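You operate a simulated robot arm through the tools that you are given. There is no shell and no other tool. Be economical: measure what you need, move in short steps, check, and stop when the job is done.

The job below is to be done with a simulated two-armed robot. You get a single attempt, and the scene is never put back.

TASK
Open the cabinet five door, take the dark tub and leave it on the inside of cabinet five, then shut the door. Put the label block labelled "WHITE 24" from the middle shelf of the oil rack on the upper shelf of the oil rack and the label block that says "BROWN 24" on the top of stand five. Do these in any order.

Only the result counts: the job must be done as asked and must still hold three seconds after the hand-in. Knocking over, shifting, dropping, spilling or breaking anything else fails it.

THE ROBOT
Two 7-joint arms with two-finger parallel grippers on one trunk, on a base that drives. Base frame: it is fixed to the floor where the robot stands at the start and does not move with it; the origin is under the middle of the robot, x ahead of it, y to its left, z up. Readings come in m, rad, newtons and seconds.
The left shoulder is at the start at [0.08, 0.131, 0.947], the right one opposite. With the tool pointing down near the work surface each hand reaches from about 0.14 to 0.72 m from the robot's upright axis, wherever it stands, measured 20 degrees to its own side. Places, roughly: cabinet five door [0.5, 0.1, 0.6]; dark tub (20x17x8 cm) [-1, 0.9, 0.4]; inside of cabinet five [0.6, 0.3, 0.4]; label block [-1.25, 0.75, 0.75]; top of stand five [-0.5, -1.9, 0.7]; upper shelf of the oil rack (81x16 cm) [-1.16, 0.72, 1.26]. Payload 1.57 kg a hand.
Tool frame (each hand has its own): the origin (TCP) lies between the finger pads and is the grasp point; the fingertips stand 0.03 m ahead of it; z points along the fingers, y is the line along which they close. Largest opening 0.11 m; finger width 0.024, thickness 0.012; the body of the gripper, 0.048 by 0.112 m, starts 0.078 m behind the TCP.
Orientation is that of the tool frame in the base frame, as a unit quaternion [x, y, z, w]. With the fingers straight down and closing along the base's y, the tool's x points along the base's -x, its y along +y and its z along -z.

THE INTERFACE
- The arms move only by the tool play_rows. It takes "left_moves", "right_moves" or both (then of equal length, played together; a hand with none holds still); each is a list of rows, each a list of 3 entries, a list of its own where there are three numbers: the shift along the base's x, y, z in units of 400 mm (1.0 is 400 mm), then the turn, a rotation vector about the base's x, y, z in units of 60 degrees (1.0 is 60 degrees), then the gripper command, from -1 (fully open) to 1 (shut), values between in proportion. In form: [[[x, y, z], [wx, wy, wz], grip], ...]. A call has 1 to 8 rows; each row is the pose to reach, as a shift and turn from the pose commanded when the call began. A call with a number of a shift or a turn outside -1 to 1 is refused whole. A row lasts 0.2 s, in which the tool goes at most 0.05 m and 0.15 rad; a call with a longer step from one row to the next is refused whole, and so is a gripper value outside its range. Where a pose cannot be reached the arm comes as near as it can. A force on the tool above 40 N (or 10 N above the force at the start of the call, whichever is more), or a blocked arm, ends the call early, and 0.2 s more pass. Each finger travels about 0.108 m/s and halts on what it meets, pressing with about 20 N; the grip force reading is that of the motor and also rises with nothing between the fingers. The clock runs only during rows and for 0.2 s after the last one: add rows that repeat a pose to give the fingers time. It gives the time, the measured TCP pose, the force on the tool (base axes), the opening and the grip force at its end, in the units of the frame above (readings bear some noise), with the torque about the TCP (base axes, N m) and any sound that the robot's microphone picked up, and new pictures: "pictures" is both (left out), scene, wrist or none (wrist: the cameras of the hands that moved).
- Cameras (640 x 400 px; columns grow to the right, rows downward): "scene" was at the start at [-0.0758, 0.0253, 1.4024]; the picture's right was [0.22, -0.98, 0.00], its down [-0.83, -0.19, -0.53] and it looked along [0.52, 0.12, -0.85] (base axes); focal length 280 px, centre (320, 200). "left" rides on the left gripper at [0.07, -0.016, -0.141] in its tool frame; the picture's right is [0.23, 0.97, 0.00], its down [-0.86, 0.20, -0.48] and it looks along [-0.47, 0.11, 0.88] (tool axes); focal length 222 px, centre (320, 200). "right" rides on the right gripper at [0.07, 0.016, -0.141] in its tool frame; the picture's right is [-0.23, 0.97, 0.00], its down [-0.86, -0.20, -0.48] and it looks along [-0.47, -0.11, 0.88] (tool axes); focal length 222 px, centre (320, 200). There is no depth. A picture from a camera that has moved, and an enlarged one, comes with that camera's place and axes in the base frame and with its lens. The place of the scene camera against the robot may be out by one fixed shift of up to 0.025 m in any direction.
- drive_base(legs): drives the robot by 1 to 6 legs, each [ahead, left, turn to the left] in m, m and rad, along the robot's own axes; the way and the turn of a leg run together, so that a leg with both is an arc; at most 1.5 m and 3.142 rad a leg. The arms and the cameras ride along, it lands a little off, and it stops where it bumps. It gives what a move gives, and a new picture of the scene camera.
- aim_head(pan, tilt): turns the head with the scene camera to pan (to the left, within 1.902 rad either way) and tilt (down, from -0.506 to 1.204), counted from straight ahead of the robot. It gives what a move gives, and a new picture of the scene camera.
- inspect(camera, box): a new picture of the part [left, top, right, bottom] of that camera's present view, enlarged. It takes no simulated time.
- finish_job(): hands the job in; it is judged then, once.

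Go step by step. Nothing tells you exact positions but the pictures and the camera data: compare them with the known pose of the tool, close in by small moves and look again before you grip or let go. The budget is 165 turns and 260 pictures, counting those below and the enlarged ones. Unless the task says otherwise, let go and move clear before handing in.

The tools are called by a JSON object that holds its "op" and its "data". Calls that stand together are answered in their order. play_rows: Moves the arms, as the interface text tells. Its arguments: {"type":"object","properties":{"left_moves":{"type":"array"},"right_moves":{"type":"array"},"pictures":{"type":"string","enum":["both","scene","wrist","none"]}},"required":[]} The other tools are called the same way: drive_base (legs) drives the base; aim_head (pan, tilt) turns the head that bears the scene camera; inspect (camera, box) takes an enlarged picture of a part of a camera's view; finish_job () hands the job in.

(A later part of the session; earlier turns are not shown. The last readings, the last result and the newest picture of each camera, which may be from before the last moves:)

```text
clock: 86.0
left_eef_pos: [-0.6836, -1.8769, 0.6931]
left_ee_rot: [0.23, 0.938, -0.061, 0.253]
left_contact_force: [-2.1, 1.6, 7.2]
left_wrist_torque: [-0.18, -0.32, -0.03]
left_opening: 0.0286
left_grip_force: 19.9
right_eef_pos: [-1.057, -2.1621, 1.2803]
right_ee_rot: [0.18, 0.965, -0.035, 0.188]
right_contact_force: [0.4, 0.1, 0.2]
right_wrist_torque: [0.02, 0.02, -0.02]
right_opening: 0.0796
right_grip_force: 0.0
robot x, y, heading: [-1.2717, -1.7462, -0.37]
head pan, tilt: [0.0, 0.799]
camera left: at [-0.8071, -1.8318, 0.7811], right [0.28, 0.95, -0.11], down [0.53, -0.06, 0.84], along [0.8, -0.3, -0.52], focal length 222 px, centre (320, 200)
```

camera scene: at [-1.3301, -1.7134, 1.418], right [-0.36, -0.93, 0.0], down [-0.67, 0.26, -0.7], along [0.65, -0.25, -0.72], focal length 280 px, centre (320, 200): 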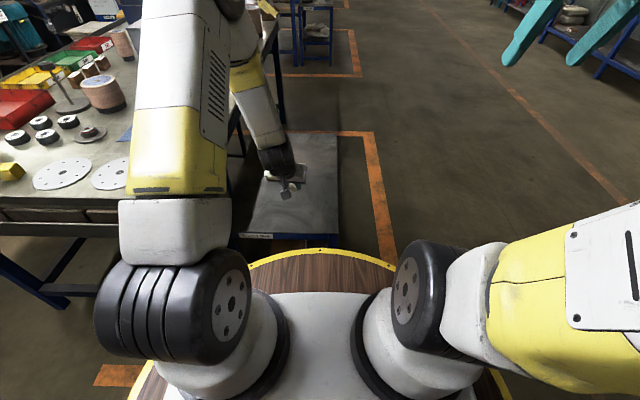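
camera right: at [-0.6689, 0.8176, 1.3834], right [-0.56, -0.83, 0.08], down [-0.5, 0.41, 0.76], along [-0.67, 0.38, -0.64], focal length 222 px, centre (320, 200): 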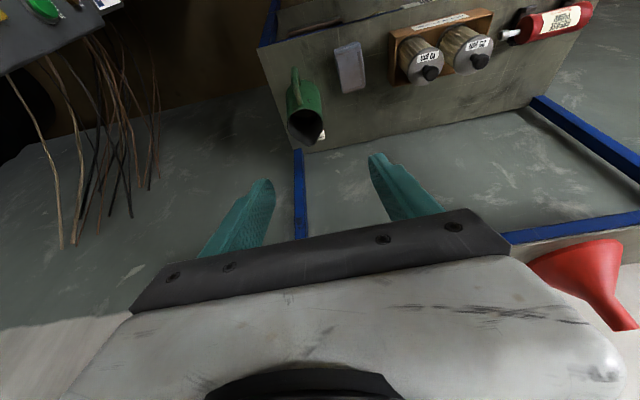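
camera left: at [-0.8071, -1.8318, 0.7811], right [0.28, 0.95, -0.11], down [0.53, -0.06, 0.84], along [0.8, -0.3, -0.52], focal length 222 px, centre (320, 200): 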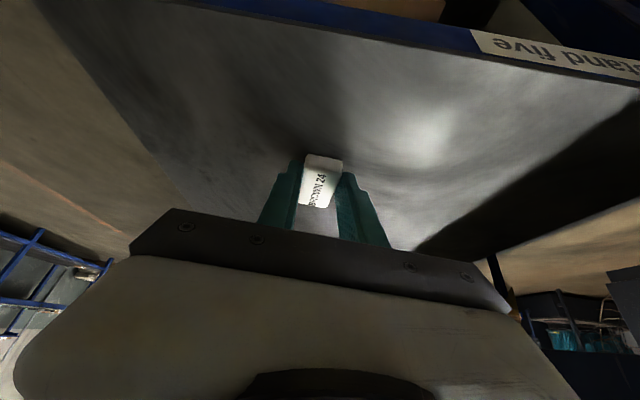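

Contact (7 N). Open and check.

{"op": "play_rows", "data": {"left_moves": [[[0, 0, 0], [0, 0, 0], 0.6], [[0, 0, 0], [0, 0, 0], 0.0], [[0, 0, 0], [0, 0, 0], -0.2], [[0, 0, 0], [0, 0, 0], -0.2]], "pictures": "wrist"}}

```text
clock: 87.0
left_eef_pos: [-0.6822, -1.8769, 0.6926]
left_ee_rot: [0.232, 0.938, -0.062, 0.252]
left_contact_force: [0.1, 0.0, -0.7]
left_wrist_torque: [0.01, -0.02, 0.01]
left_opening: 0.0662
left_grip_force: 0.1
right_eef_pos: [-1.0566, -2.1615, 1.2782]
right_ee_rot: [0.18, 0.965, -0.035, 0.187]
right_contact_force: [0.7, 0.4, 0.1]
right_wrist_torque: [0.02, -0.01, 0.02]
right_opening: 0.0798
right_grip_force: 0.0
robot x, y, heading: [-1.2713, -1.7433, -0.37]
head pan, tilt: [0.0, 0.799]
camera left: at [-0.8074, -1.8316, 0.7807], right [0.28, 0.95, -0.11], down [0.54, -0.06, 0.84], along [0.8, -0.3, -0.53], focal length 222 px, centre (320, 200)
```

left: 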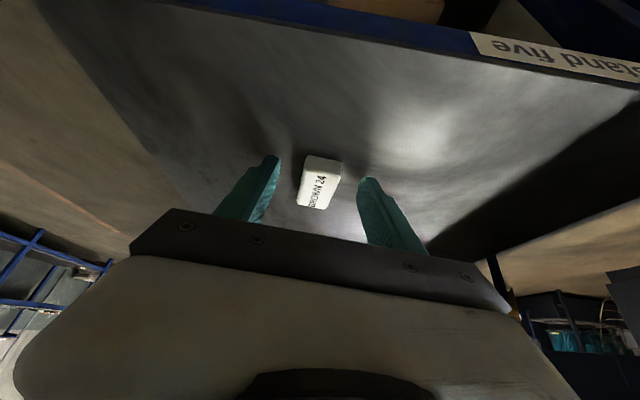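

Released flat on the stand. Raise the hand straight up, then tuck.

{"op": "play_rows", "data": {"left_moves": [[[0, 0, 0.08], [0, 0, 0], -0.2], [[0, 0, 0.2], [0, 0, 0], -0.2], [[0, 0, 0.32], [0, 0, 0], -0.2], [[0, 0, 0.44], [0, 0, 0], -0.2], [[0, 0, 0.56], [0, 0, 0], -0.2], [[0, 0, 0.68], [0, 0, 0], -0.2], [[0, 0, 0.8], [0, 0, 0], -0.2], [[0, 0, 0.92], [0, 0, 0], -0.2]], "pictures": "scene"}}

{"op": "play_rows", "data": {"left_moves": [[[-0.02, 0.05, 0.1], [-0.04, -0.1, 0], -1], [[-0.05, 0.14, 0.16], [0, 0, 0], -1], [[-0.1, 0.24, 0.2], [0, 0, 0], -1], [[-0.16, 0.34, 0.2], [0, 0, 0], -1], [[-0.22, 0.44, 0.2], [0, 0, 0], -1], [[-0.28, 0.53, 0.2], [0, 0, 0], -1]], "pictures": "scene"}}

```text
clock: 88.8
left_eef_pos: [-0.6816, -1.8777, 1.0623]
left_ee_rot: [0.232, 0.938, -0.062, 0.25]
left_contact_force: [0.7, -1.2, 0.1]
left_wrist_torque: [0.04, 0.01, 0.01]
left_opening: 0.0659
left_grip_force: 0.1
right_eef_pos: [-1.0584, -2.1624, 1.2807]
right_ee_rot: [0.181, 0.965, -0.035, 0.187]
right_contact_force: [0.1, -0.1, 0.7]
right_wrist_torque: [0.03, 0.06, 0.0]
right_opening: 0.0799
right_grip_force: 0.1
robot x, y, heading: [-1.2699, -1.7445, -0.368]
head pan, tilt: [0.0, 0.799]
camera scene: at [-1.3296, -1.7137, 1.4181], right [-0.36, -0.93, 0.0], down [-0.67, 0.26, -0.7], along [0.65, -0.25, -0.72], focal length 280 px, centre (320, 200)
```

scene: 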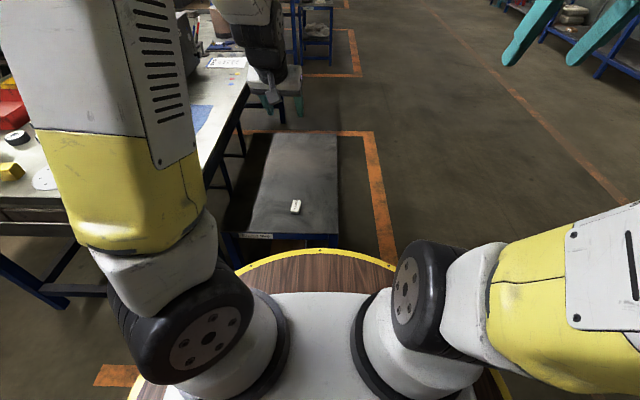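

```text
clock: 90.2
left_eef_pos: [-0.7942, -1.6664, 1.1405]
left_ee_rot: [0.231, 0.938, -0.061, 0.251]
left_contact_force: [-1.0, -0.3, 0.5]
left_wrist_torque: [0.02, 0.03, 0.0]
left_opening: 0.1099
left_grip_force: 0.1
right_eef_pos: [-1.0566, -2.1631, 1.2792]
right_ee_rot: [0.18, 0.965, -0.034, 0.187]
right_contact_force: [0.4, -0.8, -0.2]
right_wrist_torque: [0.04, 0.02, 0.02]
right_opening: 0.0799
right_grip_force: 0.1
robot x, y, heading: [-1.2698, -1.7449, -0.369]
head pan, tilt: [0.0, 0.799]
camera scene: at [-1.3295, -1.7138, 1.4181], right [-0.36, -0.93, 0.0], down [-0.67, 0.26, -0.7], along [0.65, -0.25, -0.72], focal length 280 px, centre (320, 200)
```

scene: 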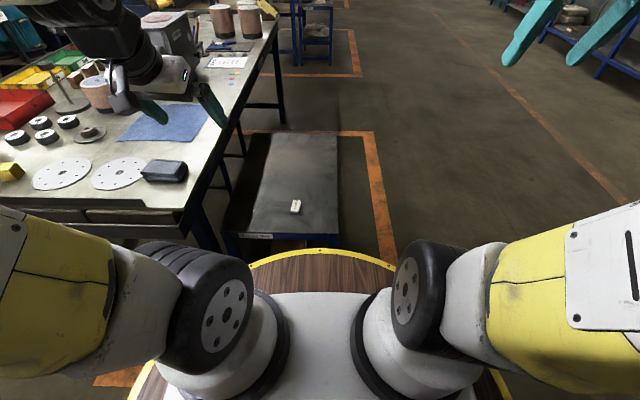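

Both blocks are placed. Now drive back to the rack for the tub.

{"op": "drive_base", "data": {"legs": [[0, 0, 1.566], [1.2, 0, 0], [1.18, 0, 0], [0, 0, 1.571]]}}

{"op": "aim_head", "data": {"pan": 0.0, "tilt": 0.8}}

```text
clock: 109.5
left_eef_pos: [-0.8731, 0.3957, 1.1405]
left_ee_rot: [0.938, -0.23, -0.251, -0.061]
left_contact_force: [-0.2, 0.7, 0.0]
left_wrist_torque: [0.0, 0.0, -0.03]
left_opening: 0.1103
left_grip_force: 0.0
right_eef_pos: [-0.6109, 0.8931, 1.2795]
right_ee_rot: [0.965, -0.179, -0.187, -0.035]
right_contact_force: [-1.3, 0.6, 0.7]
right_wrist_torque: [0.0, -0.03, -0.01]
right_opening: 0.08
right_grip_force: 0.0
robot x, y, heading: [-0.3944, 0.4754, 2.773]
head pan, tilt: [0.0, 0.799]
camera scene: at [-0.3445, 0.4652, 1.4181], right [0.36, 0.93, 0.0], down [0.67, -0.26, -0.7], along [-0.65, 0.25, -0.72], focal length 280 px, centre (320, 200)
```

scene: 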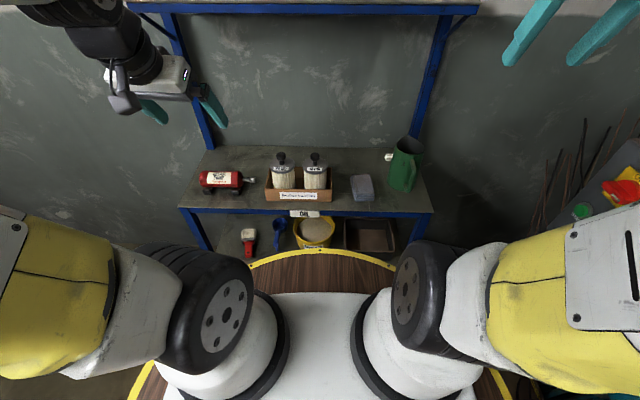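

```text
clock: 110.1
left_eef_pos: [-0.8731, 0.3969, 1.1401]
left_ee_rot: [0.938, -0.23, -0.252, -0.061]
left_contact_force: [-0.4, -0.2, 0.0]
left_wrist_torque: [-0.03, -0.01, 0.0]
left_opening: 0.11
left_grip_force: 0.2
right_eef_pos: [-0.6117, 0.8942, 1.2795]
right_ee_rot: [0.965, -0.179, -0.188, -0.034]
right_contact_force: [0.2, -0.5, 0.2]
right_wrist_torque: [0.02, 0.01, 0.02]
right_opening: 0.0798
right_grip_force: 0.0
robot x, y, heading: [-0.4014, 0.4755, 2.779]
head pan, tilt: [0.0, 0.799]
camera scene: at [-0.3445, 0.4652, 1.4181], right [0.36, 0.93, 0.0], down [0.67, -0.26, -0.7], along [-0.65, 0.25, -0.72], focal length 280 px, centre (320, 200)
```

scene: 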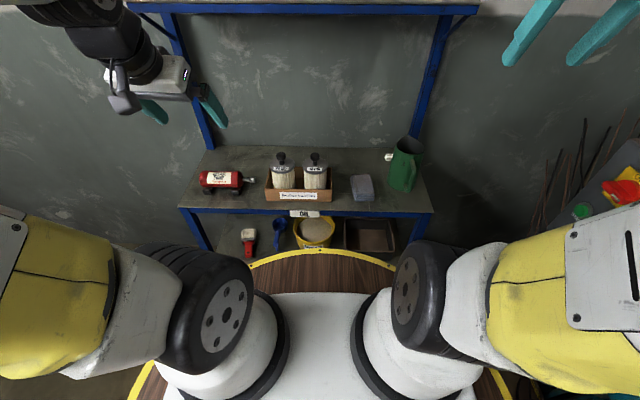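

{"op": "inspect", "data": {"camera": "scene", "box": [270, 190, 450, 302]}}

```text
3.56 times, centred on (360, 246) of scene
camera zoom: at [-0.3445, 0.4652, 1.4181], right [0.36, 0.93, 0.0], down [0.67, -0.26, -0.7], along [-0.65, 0.25, -0.72], focal length 996 px, centre (178, 36)
```

zoom: 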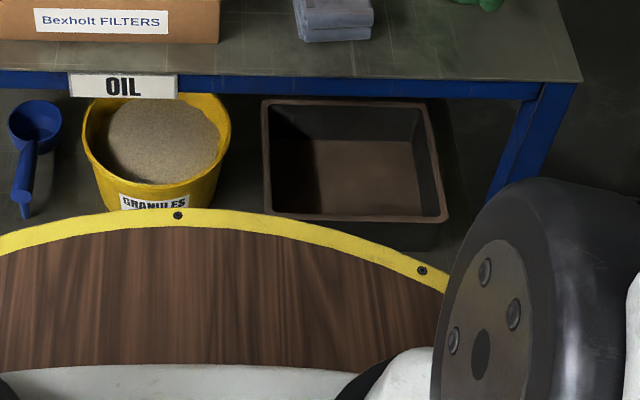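

The tub is 20 cm wide sideways with about 6 cm free space at its right toward the leg. I shift the base slightly right and square up.

{"op": "drive_base", "data": {"legs": [[0.04, -0.1, -0.035]]}}

{"op": "inspect", "data": {"camera": "scene", "box": [240, 180, 460, 317]}}

```text
clock: 111.3
left_eef_pos: [-0.8741, 0.5197, 1.1412]
left_ee_rot: [0.934, -0.246, -0.25, -0.067]
left_contact_force: [0.1, -0.5, -0.9]
left_wrist_torque: [-0.04, 0.0, 0.04]
left_opening: 0.1101
left_grip_force: 0.1
right_eef_pos: [-0.5964, 1.007, 1.2779]
right_ee_rot: [0.962, -0.195, -0.187, -0.038]
right_contact_force: [1.0, 0.6, 0.3]
right_wrist_torque: [0.04, -0.03, 0.0]
right_opening: 0.08
right_grip_force: 0.1
robot x, y, heading: [-0.3967, 0.5867, 2.743]
head pan, tilt: [0.0, 0.799]
camera scene: at [-0.3451, 0.5703, 1.4181], right [0.39, 0.92, 0.0], down [0.66, -0.28, -0.7], along [-0.64, 0.27, -0.72], focal length 280 px, centre (320, 200)
```

scene: 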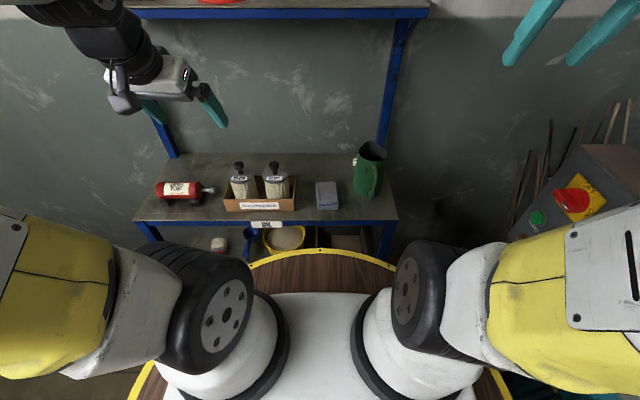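

```text
2.91 times, centred on (350, 248) of scene
camera zoom: at [-0.3451, 0.5703, 1.4181], right [0.39, 0.92, 0.0], down [0.66, -0.28, -0.7], along [-0.64, 0.27, -0.72], focal length 815 px, centre (233, 59)
```

zoom: 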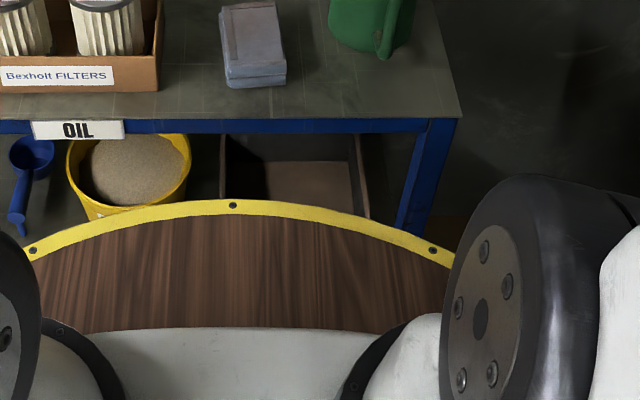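

Squared up now. I back off 8 cm, then lower the right hand while pitching it to 40° below horizontal.

{"op": "drive_base", "data": {"legs": [[-0.08, 0, 0]]}}

{"op": "play_rows", "data": {"right_moves": [[[-0.03, 0.01, -0.11], [0.045, 0.107, 0], -0.3], [[-0.06, 0.02, -0.22], [0.09, 0.215, 0], -0.3], [[-0.09, 0.03, -0.33], [0.135, 0.322, 0], -0.3], [[-0.12, 0.04, -0.44], [0.181, 0.43, 0], -0.3], [[-0.15, 0.05, -0.55], [0.181, 0.43, 0], -0.3], [[-0.18, 0.06, -0.66], [0.181, 0.43, 0], -0.3], [[-0.21, 0.07, -0.77], [0.181, 0.43, 0], -0.3], [[-0.24, 0.08, -0.88], [0.181, 0.43, 0], -0.3]]}}

```text
clock: 112.3
left_eef_pos: [-0.8016, 0.4891, 1.1415]
left_ee_rot: [0.934, -0.246, -0.25, -0.066]
left_contact_force: [0.1, -0.5, -0.4]
left_wrist_torque: [0.02, -0.01, 0.0]
left_opening: 0.1099
left_grip_force: 0.0
right_eef_pos: [-0.5226, 0.9766, 1.2795]
right_ee_rot: [0.962, -0.195, -0.187, -0.037]
right_contact_force: [-0.2, 0.5, -0.1]
right_wrist_torque: [-0.02, -0.02, 0.01]
right_opening: 0.0801
right_grip_force: 0.0
robot x, y, heading: [-0.3201, 0.5506, 2.737]
head pan, tilt: [0.0, 0.799]
camera scene: at [-0.2716, 0.5393, 1.4181], right [0.39, 0.92, 0.0], down [0.66, -0.28, -0.7], along [-0.64, 0.27, -0.72], focal length 280 px, centre (320, 200)
```

scene: 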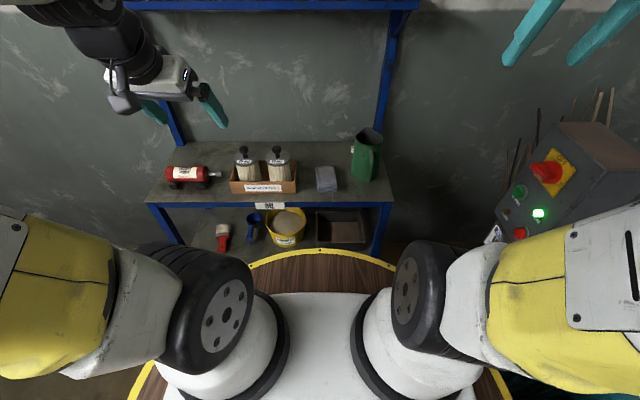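

```text
clock: 114.1
left_eef_pos: [-0.8016, 0.4882, 1.1409]
left_ee_rot: [0.934, -0.246, -0.251, -0.066]
left_contact_force: [-0.6, -0.9, 0.0]
left_wrist_torque: [0.06, 0.02, -0.03]
left_opening: 0.1098
left_grip_force: 0.0
right_eef_pos: [-0.6435, 1.054, 0.9262]
right_ee_rot: [0.889, -0.181, -0.413, -0.084]
right_contact_force: [1.0, 0.5, 0.9]
right_wrist_torque: [0.0, -0.03, -0.02]
right_opening: 0.0715
right_grip_force: 0.0
right hand out of reach, approached as far as the arm can: row 4, 5, 6, 7, 8
robot x, y, heading: [-0.3241, 0.5552, 2.744]
head pan, tilt: [0.0, 0.799]
camera scene: at [-0.2718, 0.5386, 1.4181], right [0.39, 0.92, 0.0], down [0.66, -0.28, -0.7], along [-0.64, 0.27, -0.72], focal length 280 px, centre (320, 200)
camera right: at [-0.5069, 0.9777, 0.9631], right [-0.52, -0.84, 0.17], down [-0.09, 0.26, 0.96], along [-0.85, 0.48, -0.21], focal length 222 px, centre (320, 200)
```

scene: 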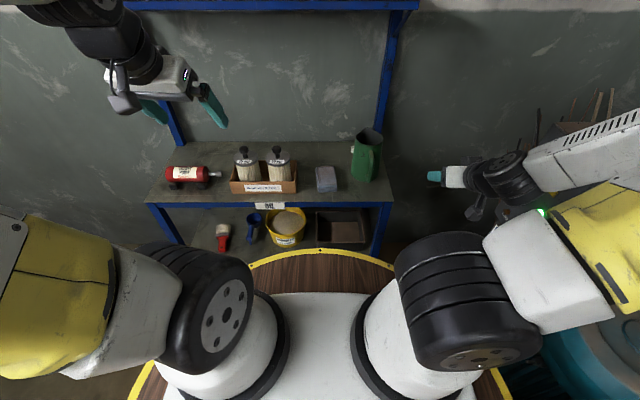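
right: 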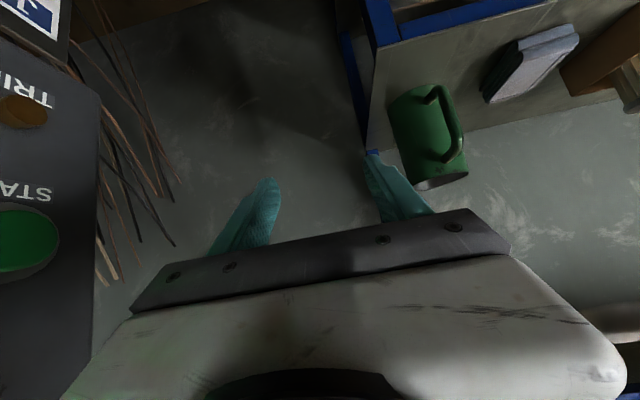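

The right forearm comes close to the electric box, so I retreat that arm and will use the left hand on the tub's sloping front wall instead.

{"op": "play_rows", "data": {"right_moves": [[[0.0, -0.05, 0.1], [0, 0, 0], -0.3], [[0.02, -0.1, 0.2], [-0.05, -0.1, 0], -0.3], [[0.05, -0.13, 0.3], [-0.09, -0.2, 0], -0.3], [[0.09, -0.15, 0.4], [-0.135, -0.3, 0], -0.3], [[0.13, -0.17, 0.5], [-0.18, -0.43, 0], -0.3], [[0.17, -0.19, 0.6], [-0.18, -0.43, 0], -0.3], [[0.2, -0.2, 0.7], [-0.18, -0.43, 0], -0.3]], "pictures": "scene"}}

```text
clock: 115.7
left_eef_pos: [-0.8017, 0.4888, 1.1407]
left_ee_rot: [0.934, -0.246, -0.251, -0.066]
left_contact_force: [0.1, 0.6, 0.1]
left_wrist_torque: [-0.01, -0.01, 0.0]
left_opening: 0.11
left_grip_force: 0.0
right_eef_pos: [-0.5629, 0.9744, 1.2055]
right_ee_rot: [0.962, -0.196, -0.187, -0.038]
right_contact_force: [-0.7, 0.2, 0.5]
right_wrist_torque: [0.0, -0.02, 0.01]
right_opening: 0.0713
right_grip_force: 0.0
right hand out of reach, approached as far as the arm can: row 1, 2
robot x, y, heading: [-0.319, 0.5498, 2.736]
head pan, tilt: [0.0, 0.799]
camera scene: at [-0.2718, 0.5393, 1.4181], right [0.39, 0.92, 0.0], down [0.66, -0.28, -0.7], along [-0.64, 0.27, -0.72], focal length 280 px, centre (320, 200)
```

scene: 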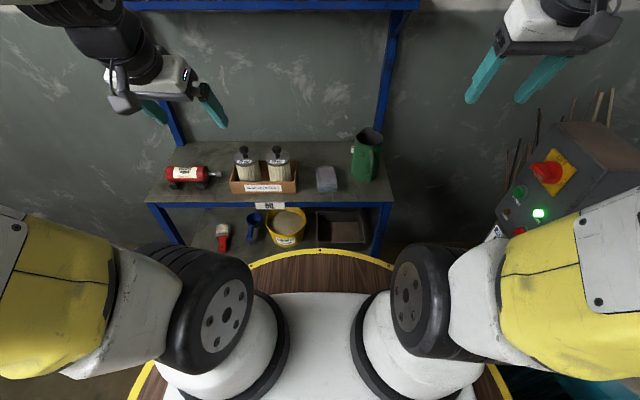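

{"op": "inspect", "data": {"camera": "scene", "box": [290, 190, 400, 259]}}

```text
5.80 times, centred on (345, 224) of scene
camera zoom: at [-0.2718, 0.5393, 1.4181], right [0.39, 0.92, 0.0], down [0.66, -0.28, -0.7], along [-0.64, 0.27, -0.72], focal length 1624 px, centre (175, 58)
```

zoom: 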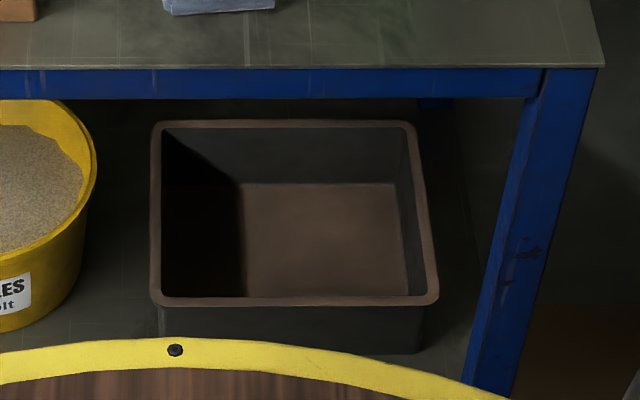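

The tub sits centrally under the shelf edge. Plan: turn the left hand so its fingers straddle the tub's front wall. First un-pitch and move inward.

{"op": "play_rows", "data": {"left_moves": [[[0.03, 0.07, 0], [-0.06, -0.109, 0], -1], [[0.06, 0.14, 0], [-0.123, -0.218, 0], -1], [[0.09, 0.21, 0], [-0.184, -0.326, 0], -1], [[0.117, 0.276, 0], [-0.246, -0.435, 0], -1]], "pictures": "none"}}

{"op": "play_rows", "data": {"left_moves": [[[0, 0, 0], [0, 0, -0.14], -1], [[0, 0, 0], [0, 0, -0.28], -1], [[0, 0, 0], [0, 0, -0.42], -1], [[0, 0, 0], [0, 0, -0.56], -1], [[0, 0, 0], [0, 0, -0.7], -1]], "pictures": "none"}}

{"op": "play_rows", "data": {"left_moves": [[[0, 0, 0], [0, 0, -0.14], -1], [[0, 0, 0], [0, 0, -0.28], -1], [[0, 0, 0], [0, 0, -0.42], -1], [[0, 0, 0], [0, 0, -0.56], -1], [[0, 0, 0], [0, 0, -0.688], -1]], "pictures": "both"}}

```text
clock: 116.7
left_eef_pos: [-0.7537, 0.5993, 1.1422]
left_ee_rot: [0.967, -0.255, 0.001, 0.0]
left_contact_force: [-0.3, -0.2, -0.4]
left_wrist_torque: [0.05, 0.03, 0.01]
left_opening: 0.11
left_grip_force: 0.0
right_eef_pos: [-0.5621, 0.9738, 1.2053]
right_ee_rot: [0.962, -0.195, -0.186, -0.039]
right_contact_force: [0.6, -0.8, 0.2]
right_wrist_torque: [0.01, -0.02, -0.01]
right_opening: 0.0717
right_grip_force: 0.0
robot x, y, heading: [-0.3194, 0.5534, 2.739]
head pan, tilt: [0.0, 0.799]
```

```text
clock: 117.9
left_eef_pos: [-0.7543, 0.5999, 1.1407]
left_ee_rot: [0.81, -0.586, -0.001, -0.001]
left_contact_force: [0.0, 0.9, -0.8]
left_wrist_torque: [0.0, 0.03, 0.01]
left_opening: 0.11
left_grip_force: 0.0
right_eef_pos: [-0.5623, 0.9729, 1.205]
right_ee_rot: [0.962, -0.196, -0.187, -0.04]
right_contact_force: [-0.3, 0.1, -0.7]
right_wrist_torque: [-0.03, 0.01, 0.0]
right_opening: 0.0717
right_grip_force: 0.0
robot x, y, heading: [-0.3191, 0.5532, 2.739]
head pan, tilt: [0.0, 0.799]
```

```text
clock: 119.1
left_eef_pos: [-0.7537, 0.5998, 1.1404]
left_ee_rot: [-0.552, 0.834, 0.001, 0.0]
left_contact_force: [-0.4, -0.2, -0.4]
left_wrist_torque: [0.03, 0.01, 0.03]
left_opening: 0.11
left_grip_force: 0.1
right_eef_pos: [-0.5614, 0.9737, 1.2056]
right_ee_rot: [0.962, -0.195, -0.186, -0.038]
right_contact_force: [0.2, 0.1, 0.4]
right_wrist_torque: [0.02, 0.0, -0.02]
right_opening: 0.0716
right_grip_force: 0.2
robot x, y, heading: [-0.3214, 0.5515, 2.738]
head pan, tilt: [0.0, 0.799]
camera scene: at [-0.2714, 0.5393, 1.4181], right [0.39, 0.92, 0.0], down [0.66, -0.28, -0.7], along [-0.64, 0.27, -0.72], focal length 280 px, centre (320, 200)
camera left: at [-0.7677, 0.5271, 1.2827], right [-0.99, 0.17, 0.0], down [0.15, 0.86, 0.48], along [0.08, 0.47, -0.88], focal length 222 px, centre (320, 200)
```

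scene: 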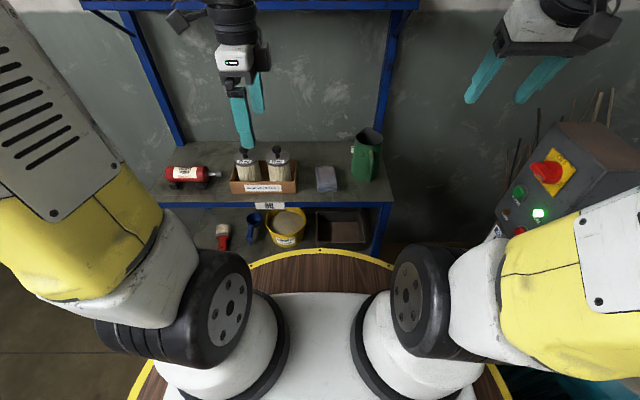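
left: 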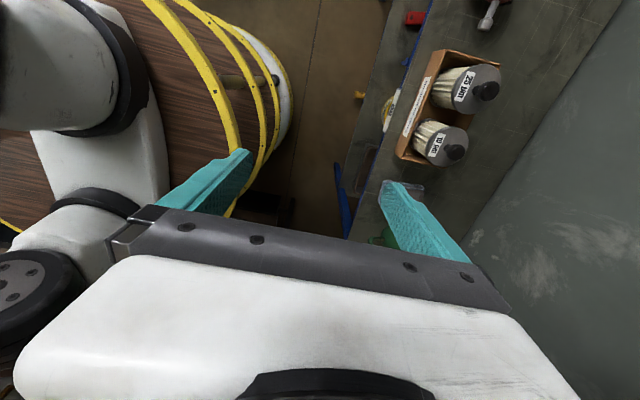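

Orientation is right. Move the hand to the tub's centreline and down in front of the rack.

{"op": "play_rows", "data": {"left_moves": [[[0.027, 0.063, -0.09], [0, 0, 0], -1], [[0.054, 0.126, -0.18], [0, 0, 0], -1], [[0.081, 0.19, -0.27], [0, 0, 0], -1], [[0.108, 0.253, -0.36], [0, 0, 0], -1], [[0.134, 0.316, -0.45], [0, 0, 0], -1], [[0.161, 0.38, -0.54], [0, 0, 0], -1], [[0.188, 0.443, -0.63], [0, 0, 0], -1], [[0.215, 0.506, -0.72], [0, 0, 0], -1]]}}

```text
clock: 120.9
left_eef_pos: [-0.6682, 0.8012, 0.8518]
left_ee_rot: [-0.553, 0.833, 0.001, 0.001]
left_contact_force: [-0.3, -0.1, -0.2]
left_wrist_torque: [0.03, -0.04, 0.0]
left_opening: 0.1099
left_grip_force: 0.1
right_eef_pos: [-0.5635, 0.9731, 1.2058]
right_ee_rot: [0.962, -0.195, -0.187, -0.039]
right_contact_force: [0.0, -0.3, -0.2]
right_wrist_torque: [0.03, 0.01, -0.02]
right_opening: 0.0714
right_grip_force: 0.0
robot x, y, heading: [-0.321, 0.5515, 2.74]
head pan, tilt: [0.0, 0.799]
camera scene: at [-0.2714, 0.5389, 1.4181], right [0.39, 0.92, 0.0], down [0.66, -0.28, -0.7], along [-0.64, 0.27, -0.72], focal length 280 px, centre (320, 200)
camera left: at [-0.6811, 0.7289, 0.9941], right [-0.99, 0.17, 0.0], down [0.15, 0.86, 0.48], along [0.08, 0.47, -0.88], focal length 222 px, centre (320, 200)
```

scene: 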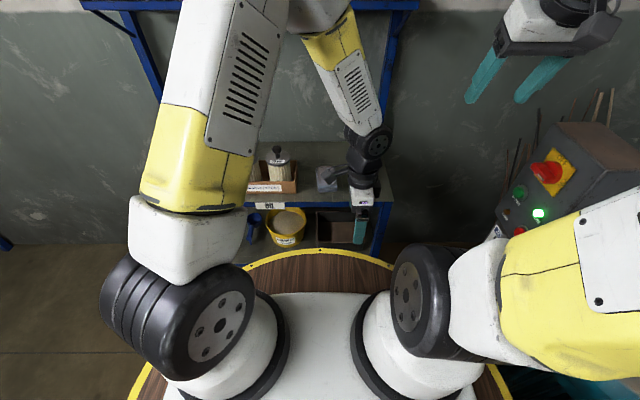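
left: 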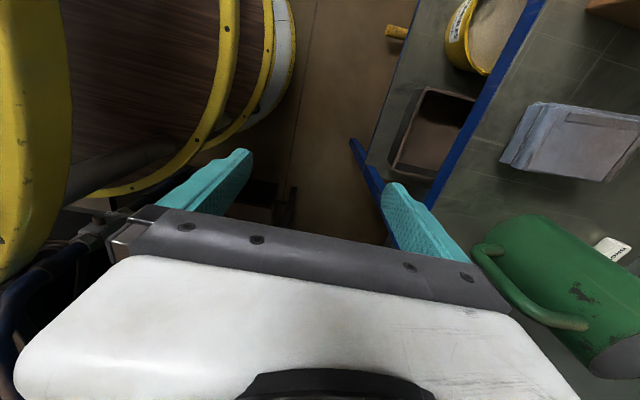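

Tub front rim is at ~0.63 m ahead, z≈0.44. Continue down in front of the rack.

{"op": "play_rows", "data": {"left_moves": [[[-0.02, 0.0, -0.11], [0, 0, 0], -1], [[-0.04, 0.0, -0.22], [0, 0, 0], -1], [[-0.06, 0.0, -0.34], [0, 0, 0], -1], [[-0.07, 0.0, -0.46], [0, 0, 0], -1], [[-0.07, 0.0, -0.58], [0, 0, 0], -1], [[-0.07, 0.0, -0.7], [0, 0, 0], -1], [[-0.07, 0.0, -0.8], [0, 0, 0], -1]]}}

```text
clock: 122.5
left_eef_pos: [-0.6974, 0.8024, 0.5323]
left_ee_rot: [-0.554, 0.833, 0.002, 0.001]
left_contact_force: [-0.1, -0.4, 0.0]
left_wrist_torque: [0.02, 0.01, 0.02]
left_opening: 0.1101
left_grip_force: 0.1
right_eef_pos: [-0.5626, 0.9739, 1.2068]
right_ee_rot: [0.962, -0.195, -0.187, -0.039]
right_contact_force: [-0.4, 0.4, 0.2]
right_wrist_torque: [0.03, 0.0, 0.03]
right_opening: 0.0712
right_grip_force: 0.0
robot x, y, heading: [-0.3257, 0.5511, 2.741]
head pan, tilt: [0.0, 0.799]
camera scene: at [-0.2713, 0.5393, 1.4181], right [0.39, 0.92, 0.0], down [0.66, -0.28, -0.7], along [-0.64, 0.27, -0.72], focal length 280 px, centre (320, 200)
camera left: at [-0.71, 0.7298, 0.6744], right [-0.99, 0.17, 0.0], down [0.15, 0.86, 0.48], along [0.08, 0.47, -0.88], focal length 222 px, centre (320, 200)
```

scene: 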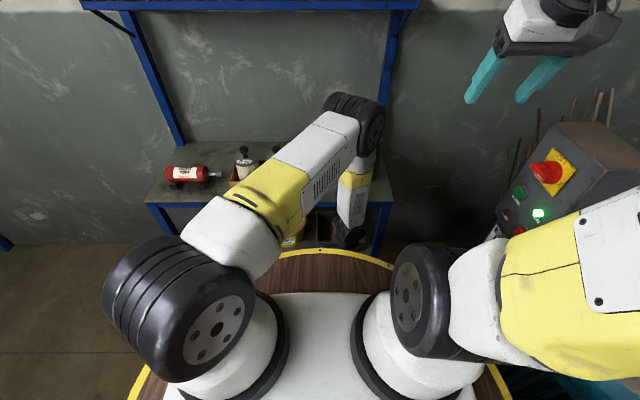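
left: 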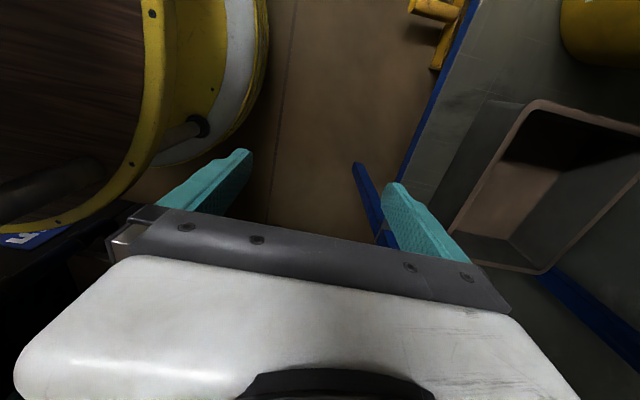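

Tub's rim visible. Pitch 30° and move forward toward the front wall, above rim height.

{"op": "play_rows", "data": {"left_moves": [[[-0.08, 0.025, 0], [0.049, 0.115, 0], -0.45], [[-0.16, 0.05, -0.03], [0.097, 0.23, 0], -0.45], [[-0.23, 0.07, -0.06], [0.146, 0.345, 0], -0.45], [[-0.284, 0.085, -0.08], [0.1945, 0.46, 0], -0.45]]}}

```text
clock: 123.5
left_eef_pos: [-0.8115, 0.8354, 0.5025]
left_ee_rot: [-0.534, 0.805, 0.217, -0.142]
left_contact_force: [0.4, -0.2, -0.3]
left_wrist_torque: [-0.03, -0.04, 0.06]
left_opening: 0.0796
left_grip_force: 0.2
right_eef_pos: [-0.5627, 0.973, 1.2059]
right_ee_rot: [0.962, -0.196, -0.187, -0.039]
right_contact_force: [0.1, 0.0, 0.3]
right_wrist_torque: [0.0, 0.04, 0.02]
right_opening: 0.0716
right_grip_force: 0.0
robot x, y, heading: [-0.325, 0.5492, 2.738]
head pan, tilt: [0.0, 0.799]
camera scene: at [-0.2716, 0.5393, 1.4181], right [0.39, 0.92, 0.0], down [0.66, -0.28, -0.7], along [-0.64, 0.27, -0.72], focal length 280 px, centre (320, 200)
camera left: at [-0.7605, 0.7376, 0.6163], right [-0.86, 0.12, 0.49], down [0.39, 0.76, 0.52], along [-0.31, 0.64, -0.7], focal length 222 px, centre (320, 200)
```

scene: 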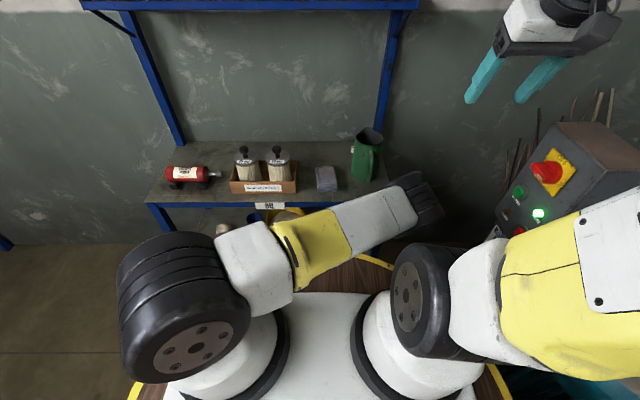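
left: 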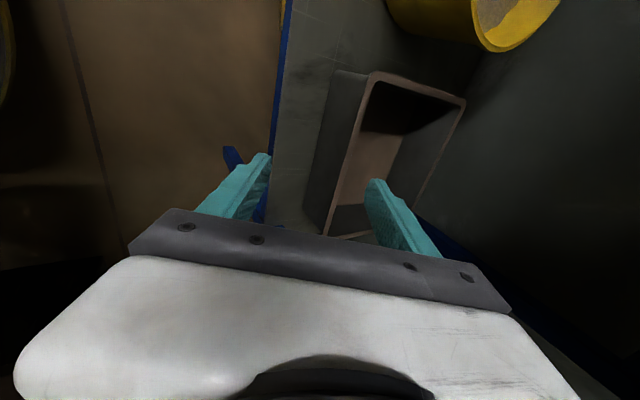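

Rim triangulated: z≈0.437, front at 0.635 m. Move forward and lower so the fingers straddle the front wall.

{"op": "play_rows", "data": {"left_moves": [[[-0.07, 0.045, 0], [0, 0, 0], -0.45], [[-0.138, 0.091, 0], [0, 0, 0], -0.45], [[-0.138, 0.091, -0.1], [0, 0, 0], -0.45], [[-0.138, 0.091, -0.19], [0, 0, 0], -0.45]], "pictures": "wrist"}}

```text
clock: 124.5
left_eef_pos: [-0.8656, 0.871, 0.4233]
left_ee_rot: [-0.534, 0.805, 0.216, -0.142]
left_contact_force: [0.0, -0.2, 0.0]
left_wrist_torque: [-0.06, 0.04, 0.0]
left_opening: 0.0797
left_grip_force: 0.1
right_eef_pos: [-0.5619, 0.9745, 1.2055]
right_ee_rot: [0.962, -0.196, -0.186, -0.039]
right_contact_force: [-0.2, -0.1, -0.2]
right_wrist_torque: [0.0, 0.01, 0.02]
right_opening: 0.0714
right_grip_force: 0.1
robot x, y, heading: [-0.3205, 0.5511, 2.738]
head pan, tilt: [0.0, 0.799]
camera left: at [-0.8149, 0.7727, 0.539], right [-0.87, 0.12, 0.49], down [0.39, 0.76, 0.52], along [-0.31, 0.64, -0.71], focal length 222 px, centre (320, 200)
```

left: 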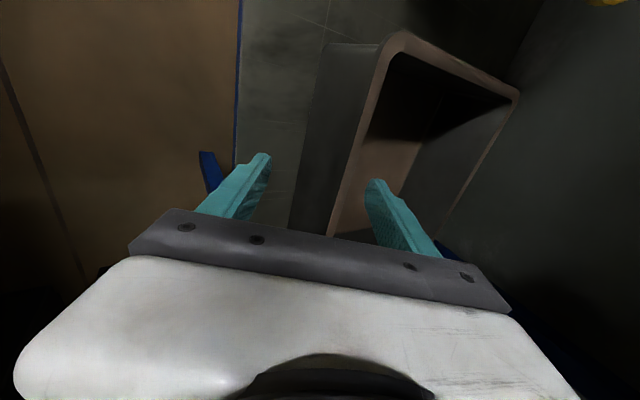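

Fingers straddle the wall. Pull back gently to slide the tub forward.

{"op": "play_rows", "data": {"left_moves": [[[0.046, -0.019, -0.01], [0, 0, 0], -0.45], [[0.092, -0.039, -0.01], [0, 0, 0], -0.45], [[0.138, -0.058, -0.01], [0, 0, 0], -0.45], [[0.161, -0.068, -0.01], [0, 0, 0], -0.45]]}}

```text
clock: 125.5
left_eef_pos: [-0.8212, 0.8525, 0.4312]
left_ee_rot: [-0.545, 0.795, 0.225, -0.14]
left_contact_force: [-2.6, -0.8, 0.5]
left_wrist_torque: [0.05, 0.08, 0.07]
left_opening: 0.082
left_grip_force: 1.2
right_eef_pos: [-0.569, 0.9772, 1.2032]
right_ee_rot: [0.963, -0.195, -0.183, -0.038]
right_contact_force: [-0.3, 0.0, 0.7]
right_wrist_torque: [0.02, 0.0, 0.01]
right_opening: 0.0716
right_grip_force: 0.1
robot x, y, heading: [-0.3213, 0.55, 2.74]
head pan, tilt: [0.0, 0.799]
camera scene: at [-0.2802, 0.5417, 1.4184], right [0.39, 0.92, 0.0], down [0.66, -0.28, -0.69], along [-0.64, 0.27, -0.72], focal length 280 px, centre (320, 200)
camera left: at [-0.7674, 0.7532, 0.543], right [-0.87, 0.09, 0.49], down [0.38, 0.76, 0.53], along [-0.33, 0.65, -0.69], focal length 222 px, centre (320, 200)
```

scene: 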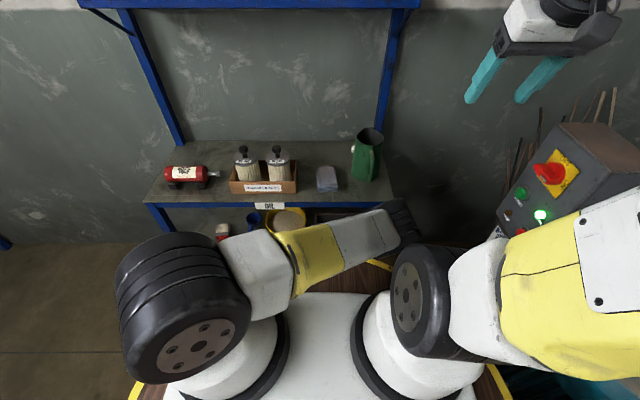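
left: 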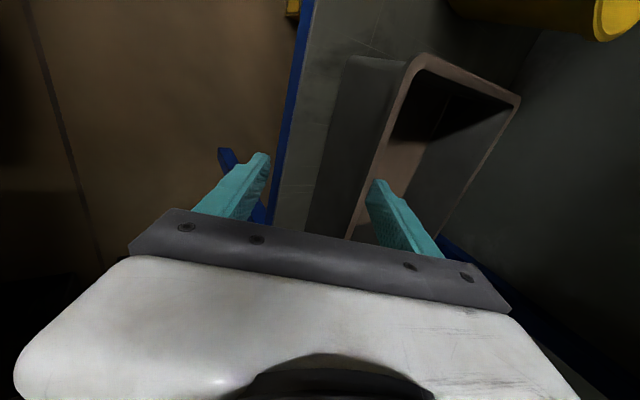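

The arm seems to press on my own base while folding back; I relieve it forward and will back the base instead to slide the tub.

{"op": "play_rows", "data": {"left_moves": [[[-0.05, 0.02, 0.0], [0, 0, 0], -0.45], [[-0.1, 0.042, 0.0], [0, 0, 0], -0.45]], "pictures": "scene"}}

{"op": "inspect", "data": {"camera": "scene", "box": [210, 130, 450, 280]}}

```text
clock: 126.1
left_eef_pos: [-0.8411, 0.8692, 0.4261]
left_ee_rot: [-0.535, 0.804, 0.22, -0.14]
left_contact_force: [1.2, 0.6, -0.5]
left_wrist_torque: [-0.01, 0.01, -0.01]
left_opening: 0.0798
left_grip_force: 0.1
right_eef_pos: [-0.5621, 0.9747, 1.2058]
right_ee_rot: [0.962, -0.196, -0.187, -0.037]
right_contact_force: [0.9, 0.8, 0.1]
right_wrist_torque: [-0.02, -0.02, 0.0]
right_opening: 0.0714
right_grip_force: 0.0
robot x, y, heading: [-0.3285, 0.5511, 2.741]
head pan, tilt: [0.0, 0.799]
camera scene: at [-0.2706, 0.5411, 1.4181], right [0.39, 0.92, 0.0], down [0.66, -0.28, -0.7], along [-0.64, 0.27, -0.72], focal length 280 px, centre (320, 200)
```

scene: 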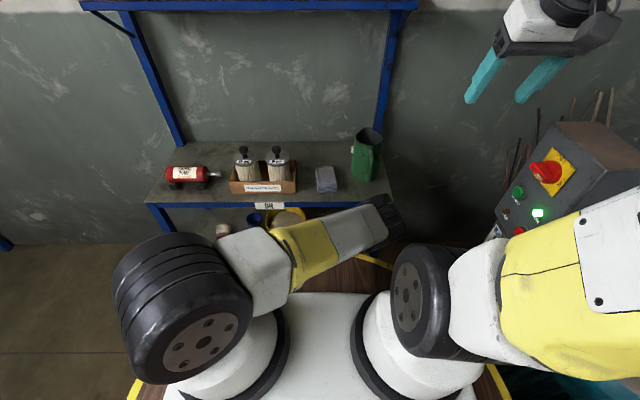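

```text
2.67 times, centred on (330, 205) of scene
camera zoom: at [-0.2706, 0.5411, 1.4181], right [0.39, 0.92, 0.0], down [0.66, -0.28, -0.7], along [-0.64, 0.27, -0.72], focal length 747 px, centre (293, 187)
```

zoom: 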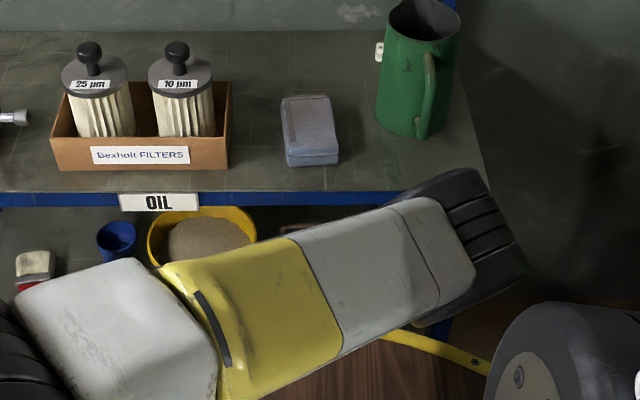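

Trunk is back to normal. Drive the base back 9 cm with the finger hooked inside the tub's front wall.

{"op": "drive_base", "data": {"legs": [[-0.09, 0, 0]]}}

{"op": "inspect", "data": {"camera": "left", "box": [0, 0, 640, 400]}}

```text
clock: 127.2
left_eef_pos: [-0.76, 0.8312, 0.4237]
left_ee_rot: [-0.534, 0.804, 0.218, -0.141]
left_contact_force: [-1.8, 0.1, 1.1]
left_wrist_torque: [0.04, -0.02, 0.07]
left_opening: 0.0819
left_grip_force: 0.9
right_eef_pos: [-0.4793, 0.9406, 1.2043]
right_ee_rot: [0.962, -0.196, -0.186, -0.038]
right_contact_force: [0.1, -0.1, 0.6]
right_wrist_torque: [0.01, -0.01, 0.0]
right_opening: 0.0711
right_grip_force: 0.0
robot x, y, heading: [-0.2396, 0.5195, 2.739]
head pan, tilt: [0.0, 0.799]
camera scene: at [-0.1898, 0.5059, 1.4181], right [0.39, 0.92, 0.0], down [0.66, -0.28, -0.7], along [-0.64, 0.27, -0.72], focal length 280 px, centre (320, 200)
```

scene: 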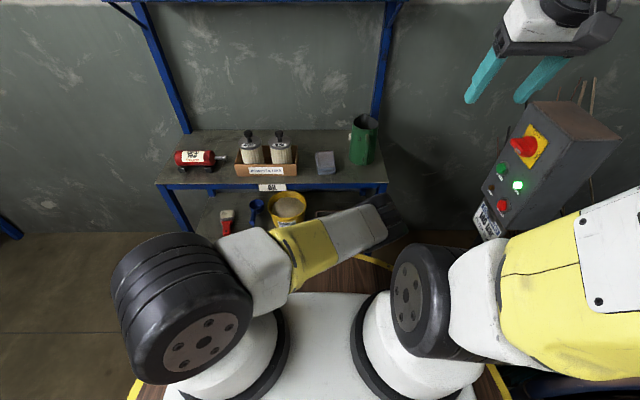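

```text
1.00 times, centred on (320, 200) of left (not enlarged: the box is as wide or as high as the picture)
camera zoom: at [-0.7101, 0.7323, 0.538], right [-0.87, 0.12, 0.49], down [0.39, 0.76, 0.52], along [-0.31, 0.64, -0.7], focal length 222 px, centre (320, 200)
```

zoom: 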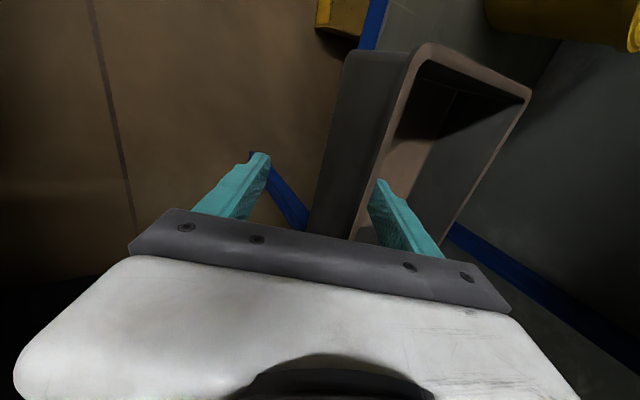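

The tub slid ~9 cm and now overhangs. I lift the fingers out and rotate nearly vertical (10°) for a proper grip.

{"op": "play_rows", "data": {"left_moves": [[[-0.03, 0.013, 0], [0, 0, 0], -0.45], [[-0.03, 0.013, 0.12], [0, 0, 0], -0.45], [[-0.03, 0.013, 0.24], [0, 0, 0], -0.45], [[0.0, 0.0, 0.26], [-0.045, -0.107, 0], -0.45], [[0.0, 0.0, 0.26], [-0.09, -0.214, 0], -0.45], [[0.0, 0.0, 0.26], [-0.13, -0.307, 0], -0.45]]}}

```text
clock: 128.6
left_eef_pos: [-0.7593, 0.8307, 0.5296]
left_ee_rot: [-0.551, 0.83, 0.076, -0.047]
left_contact_force: [-0.1, -0.5, -0.6]
left_wrist_torque: [-0.02, -0.02, 0.01]
left_opening: 0.0798
left_grip_force: 0.0
right_eef_pos: [-0.4784, 0.94, 1.2047]
right_ee_rot: [0.962, -0.198, -0.187, -0.039]
right_contact_force: [0.2, 1.2, 0.1]
right_wrist_torque: [-0.06, 0.0, 0.01]
right_opening: 0.0714
right_grip_force: 0.1
robot x, y, heading: [-0.2406, 0.5147, 2.734]
head pan, tilt: [0.0, 0.799]
camera scene: at [-0.1886, 0.5044, 1.4181], right [0.39, 0.92, 0.0], down [0.66, -0.28, -0.7], along [-0.64, 0.27, -0.72], focal length 280 px, centre (320, 200)
camera left: at [-0.7499, 0.7493, 0.665], right [-0.97, 0.16, 0.17], down [0.23, 0.83, 0.51], along [-0.06, 0.54, -0.84], focal length 222 px, centre (320, 200)
```

scene: 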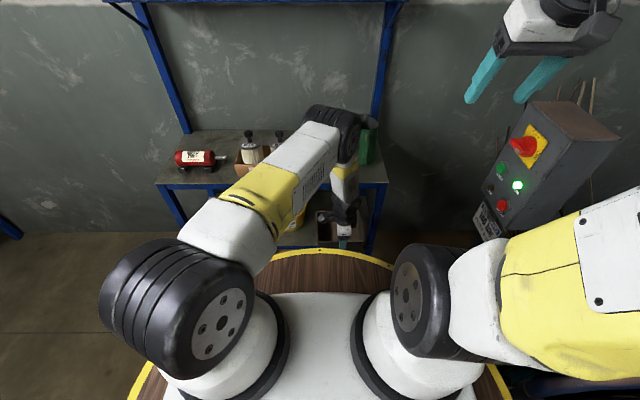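
left: 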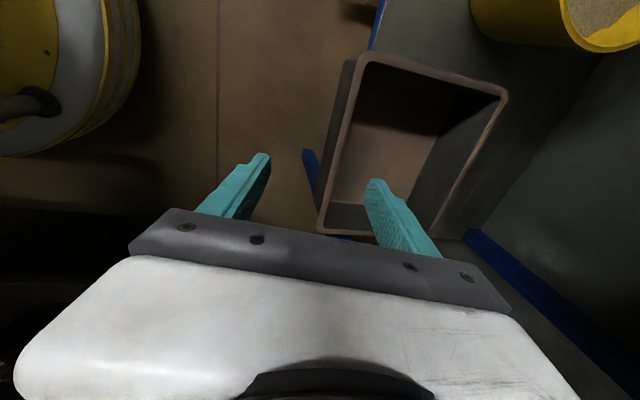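

Rim is clearly located. Move over the wall and descend astride it.

{"op": "play_rows", "data": {"left_moves": [[[-0.05, 0.021, -0.1], [0, 0, 0], -0.45], [[-0.099, 0.0425, -0.11], [0, 0, 0], -0.45], [[-0.099, 0.0425, -0.2], [0, 0, 0], -0.45], [[-0.099, 0.0425, -0.29], [0, 0, 0], -0.45]]}}

```text
clock: 129.6
left_eef_pos: [-0.8001, 0.8472, 0.4139]
left_ee_rot: [-0.552, 0.829, 0.077, -0.047]
left_contact_force: [-0.2, 0.1, 0.0]
left_wrist_torque: [-0.02, -0.02, -0.04]
left_opening: 0.0796
left_grip_force: 0.1
right_eef_pos: [-0.4788, 0.9397, 1.2057]
right_ee_rot: [0.962, -0.196, -0.188, -0.039]
right_contact_force: [-0.1, -0.2, -0.2]
right_wrist_torque: [0.01, 0.0, 0.0]
right_opening: 0.0714
right_grip_force: 0.0
robot x, y, heading: [-0.2363, 0.5166, 2.737]
head pan, tilt: [0.0, 0.799]
camera scene: at [-0.1888, 0.5043, 1.4181], right [0.39, 0.92, 0.0], down [0.66, -0.28, -0.7], along [-0.64, 0.27, -0.72], focal length 280 px, centre (320, 200)
camera left: at [-0.7901, 0.7661, 0.5492], right [-0.97, 0.16, 0.17], down [0.23, 0.83, 0.51], along [-0.06, 0.54, -0.84], focal length 222 px, centre (320, 200)
```

scene: 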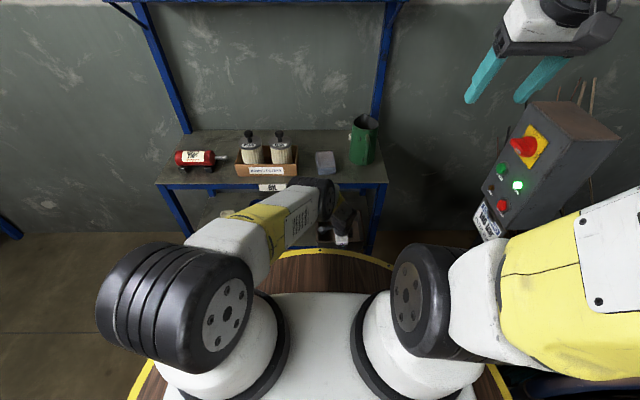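
left: 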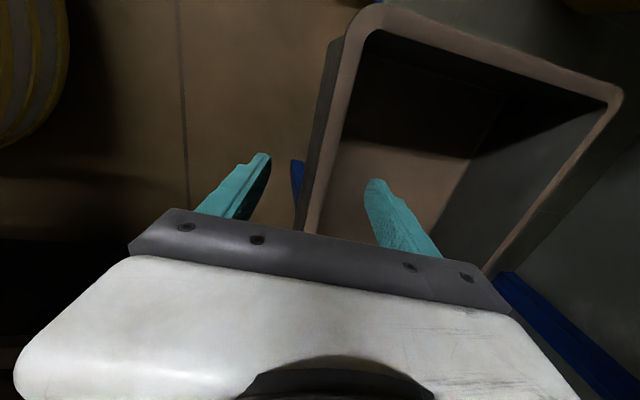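

Close on the wall, slightly deeper.

{"op": "play_rows", "data": {"left_moves": [[[0, 0, -0.03], [0, 0, 0], -0.45], [[0, 0, -0.03], [0, 0, 0], 0.1], [[0, 0, -0.03], [0, 0, 0], 0.6], [[0, 0, -0.03], [0, 0, 0], 1], [[0, 0, -0.03], [0, 0, 0], 1], [[0, 0, -0.03], [0, 0, 0], 1]]}}

```text
clock: 131.0
left_eef_pos: [-0.7983, 0.849, 0.4009]
left_ee_rot: [-0.552, 0.829, 0.075, -0.047]
left_contact_force: [0.2, 1.2, -5.5]
left_wrist_torque: [-0.22, -0.48, -0.03]
left_opening: 0.003
left_grip_force: 20.2
right_eef_pos: [-0.4796, 0.9387, 1.2054]
right_ee_rot: [0.962, -0.196, -0.188, -0.04]
right_contact_force: [-0.7, 0.0, 0.4]
right_wrist_torque: [0.0, 0.0, -0.01]
right_opening: 0.0713
right_grip_force: 0.0
robot x, y, heading: [-0.2408, 0.5157, 2.741]
head pan, tilt: [0.0, 0.799]
camera scene: at [-0.1891, 0.5043, 1.4181], right [0.39, 0.92, 0.0], down [0.66, -0.28, -0.7], along [-0.64, 0.27, -0.72], focal length 280 px, centre (320, 200)
camera left: at [-0.7892, 0.766, 0.5367], right [-0.97, 0.16, 0.17], down [0.23, 0.83, 0.51], along [-0.06, 0.54, -0.84], focal length 222 px, centre (320, 200)
```

scene: 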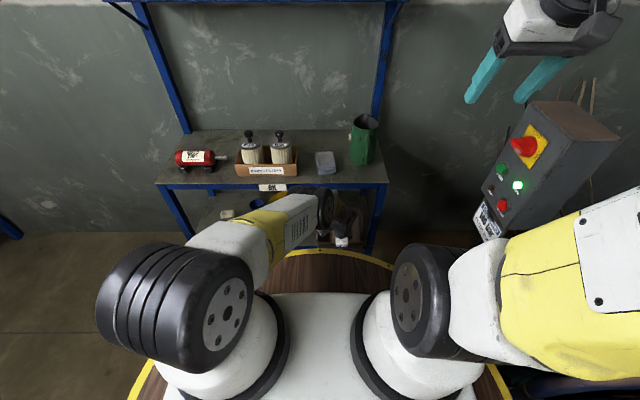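
left: 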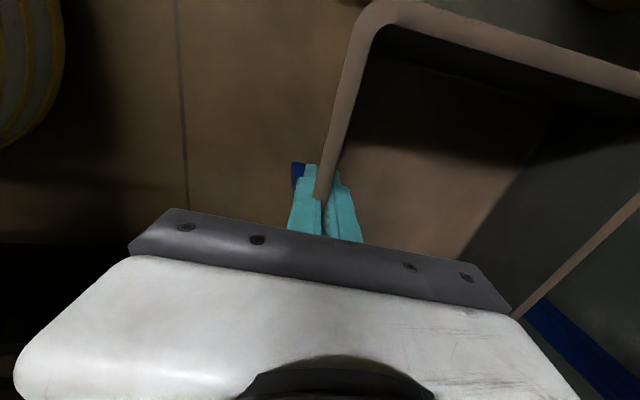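

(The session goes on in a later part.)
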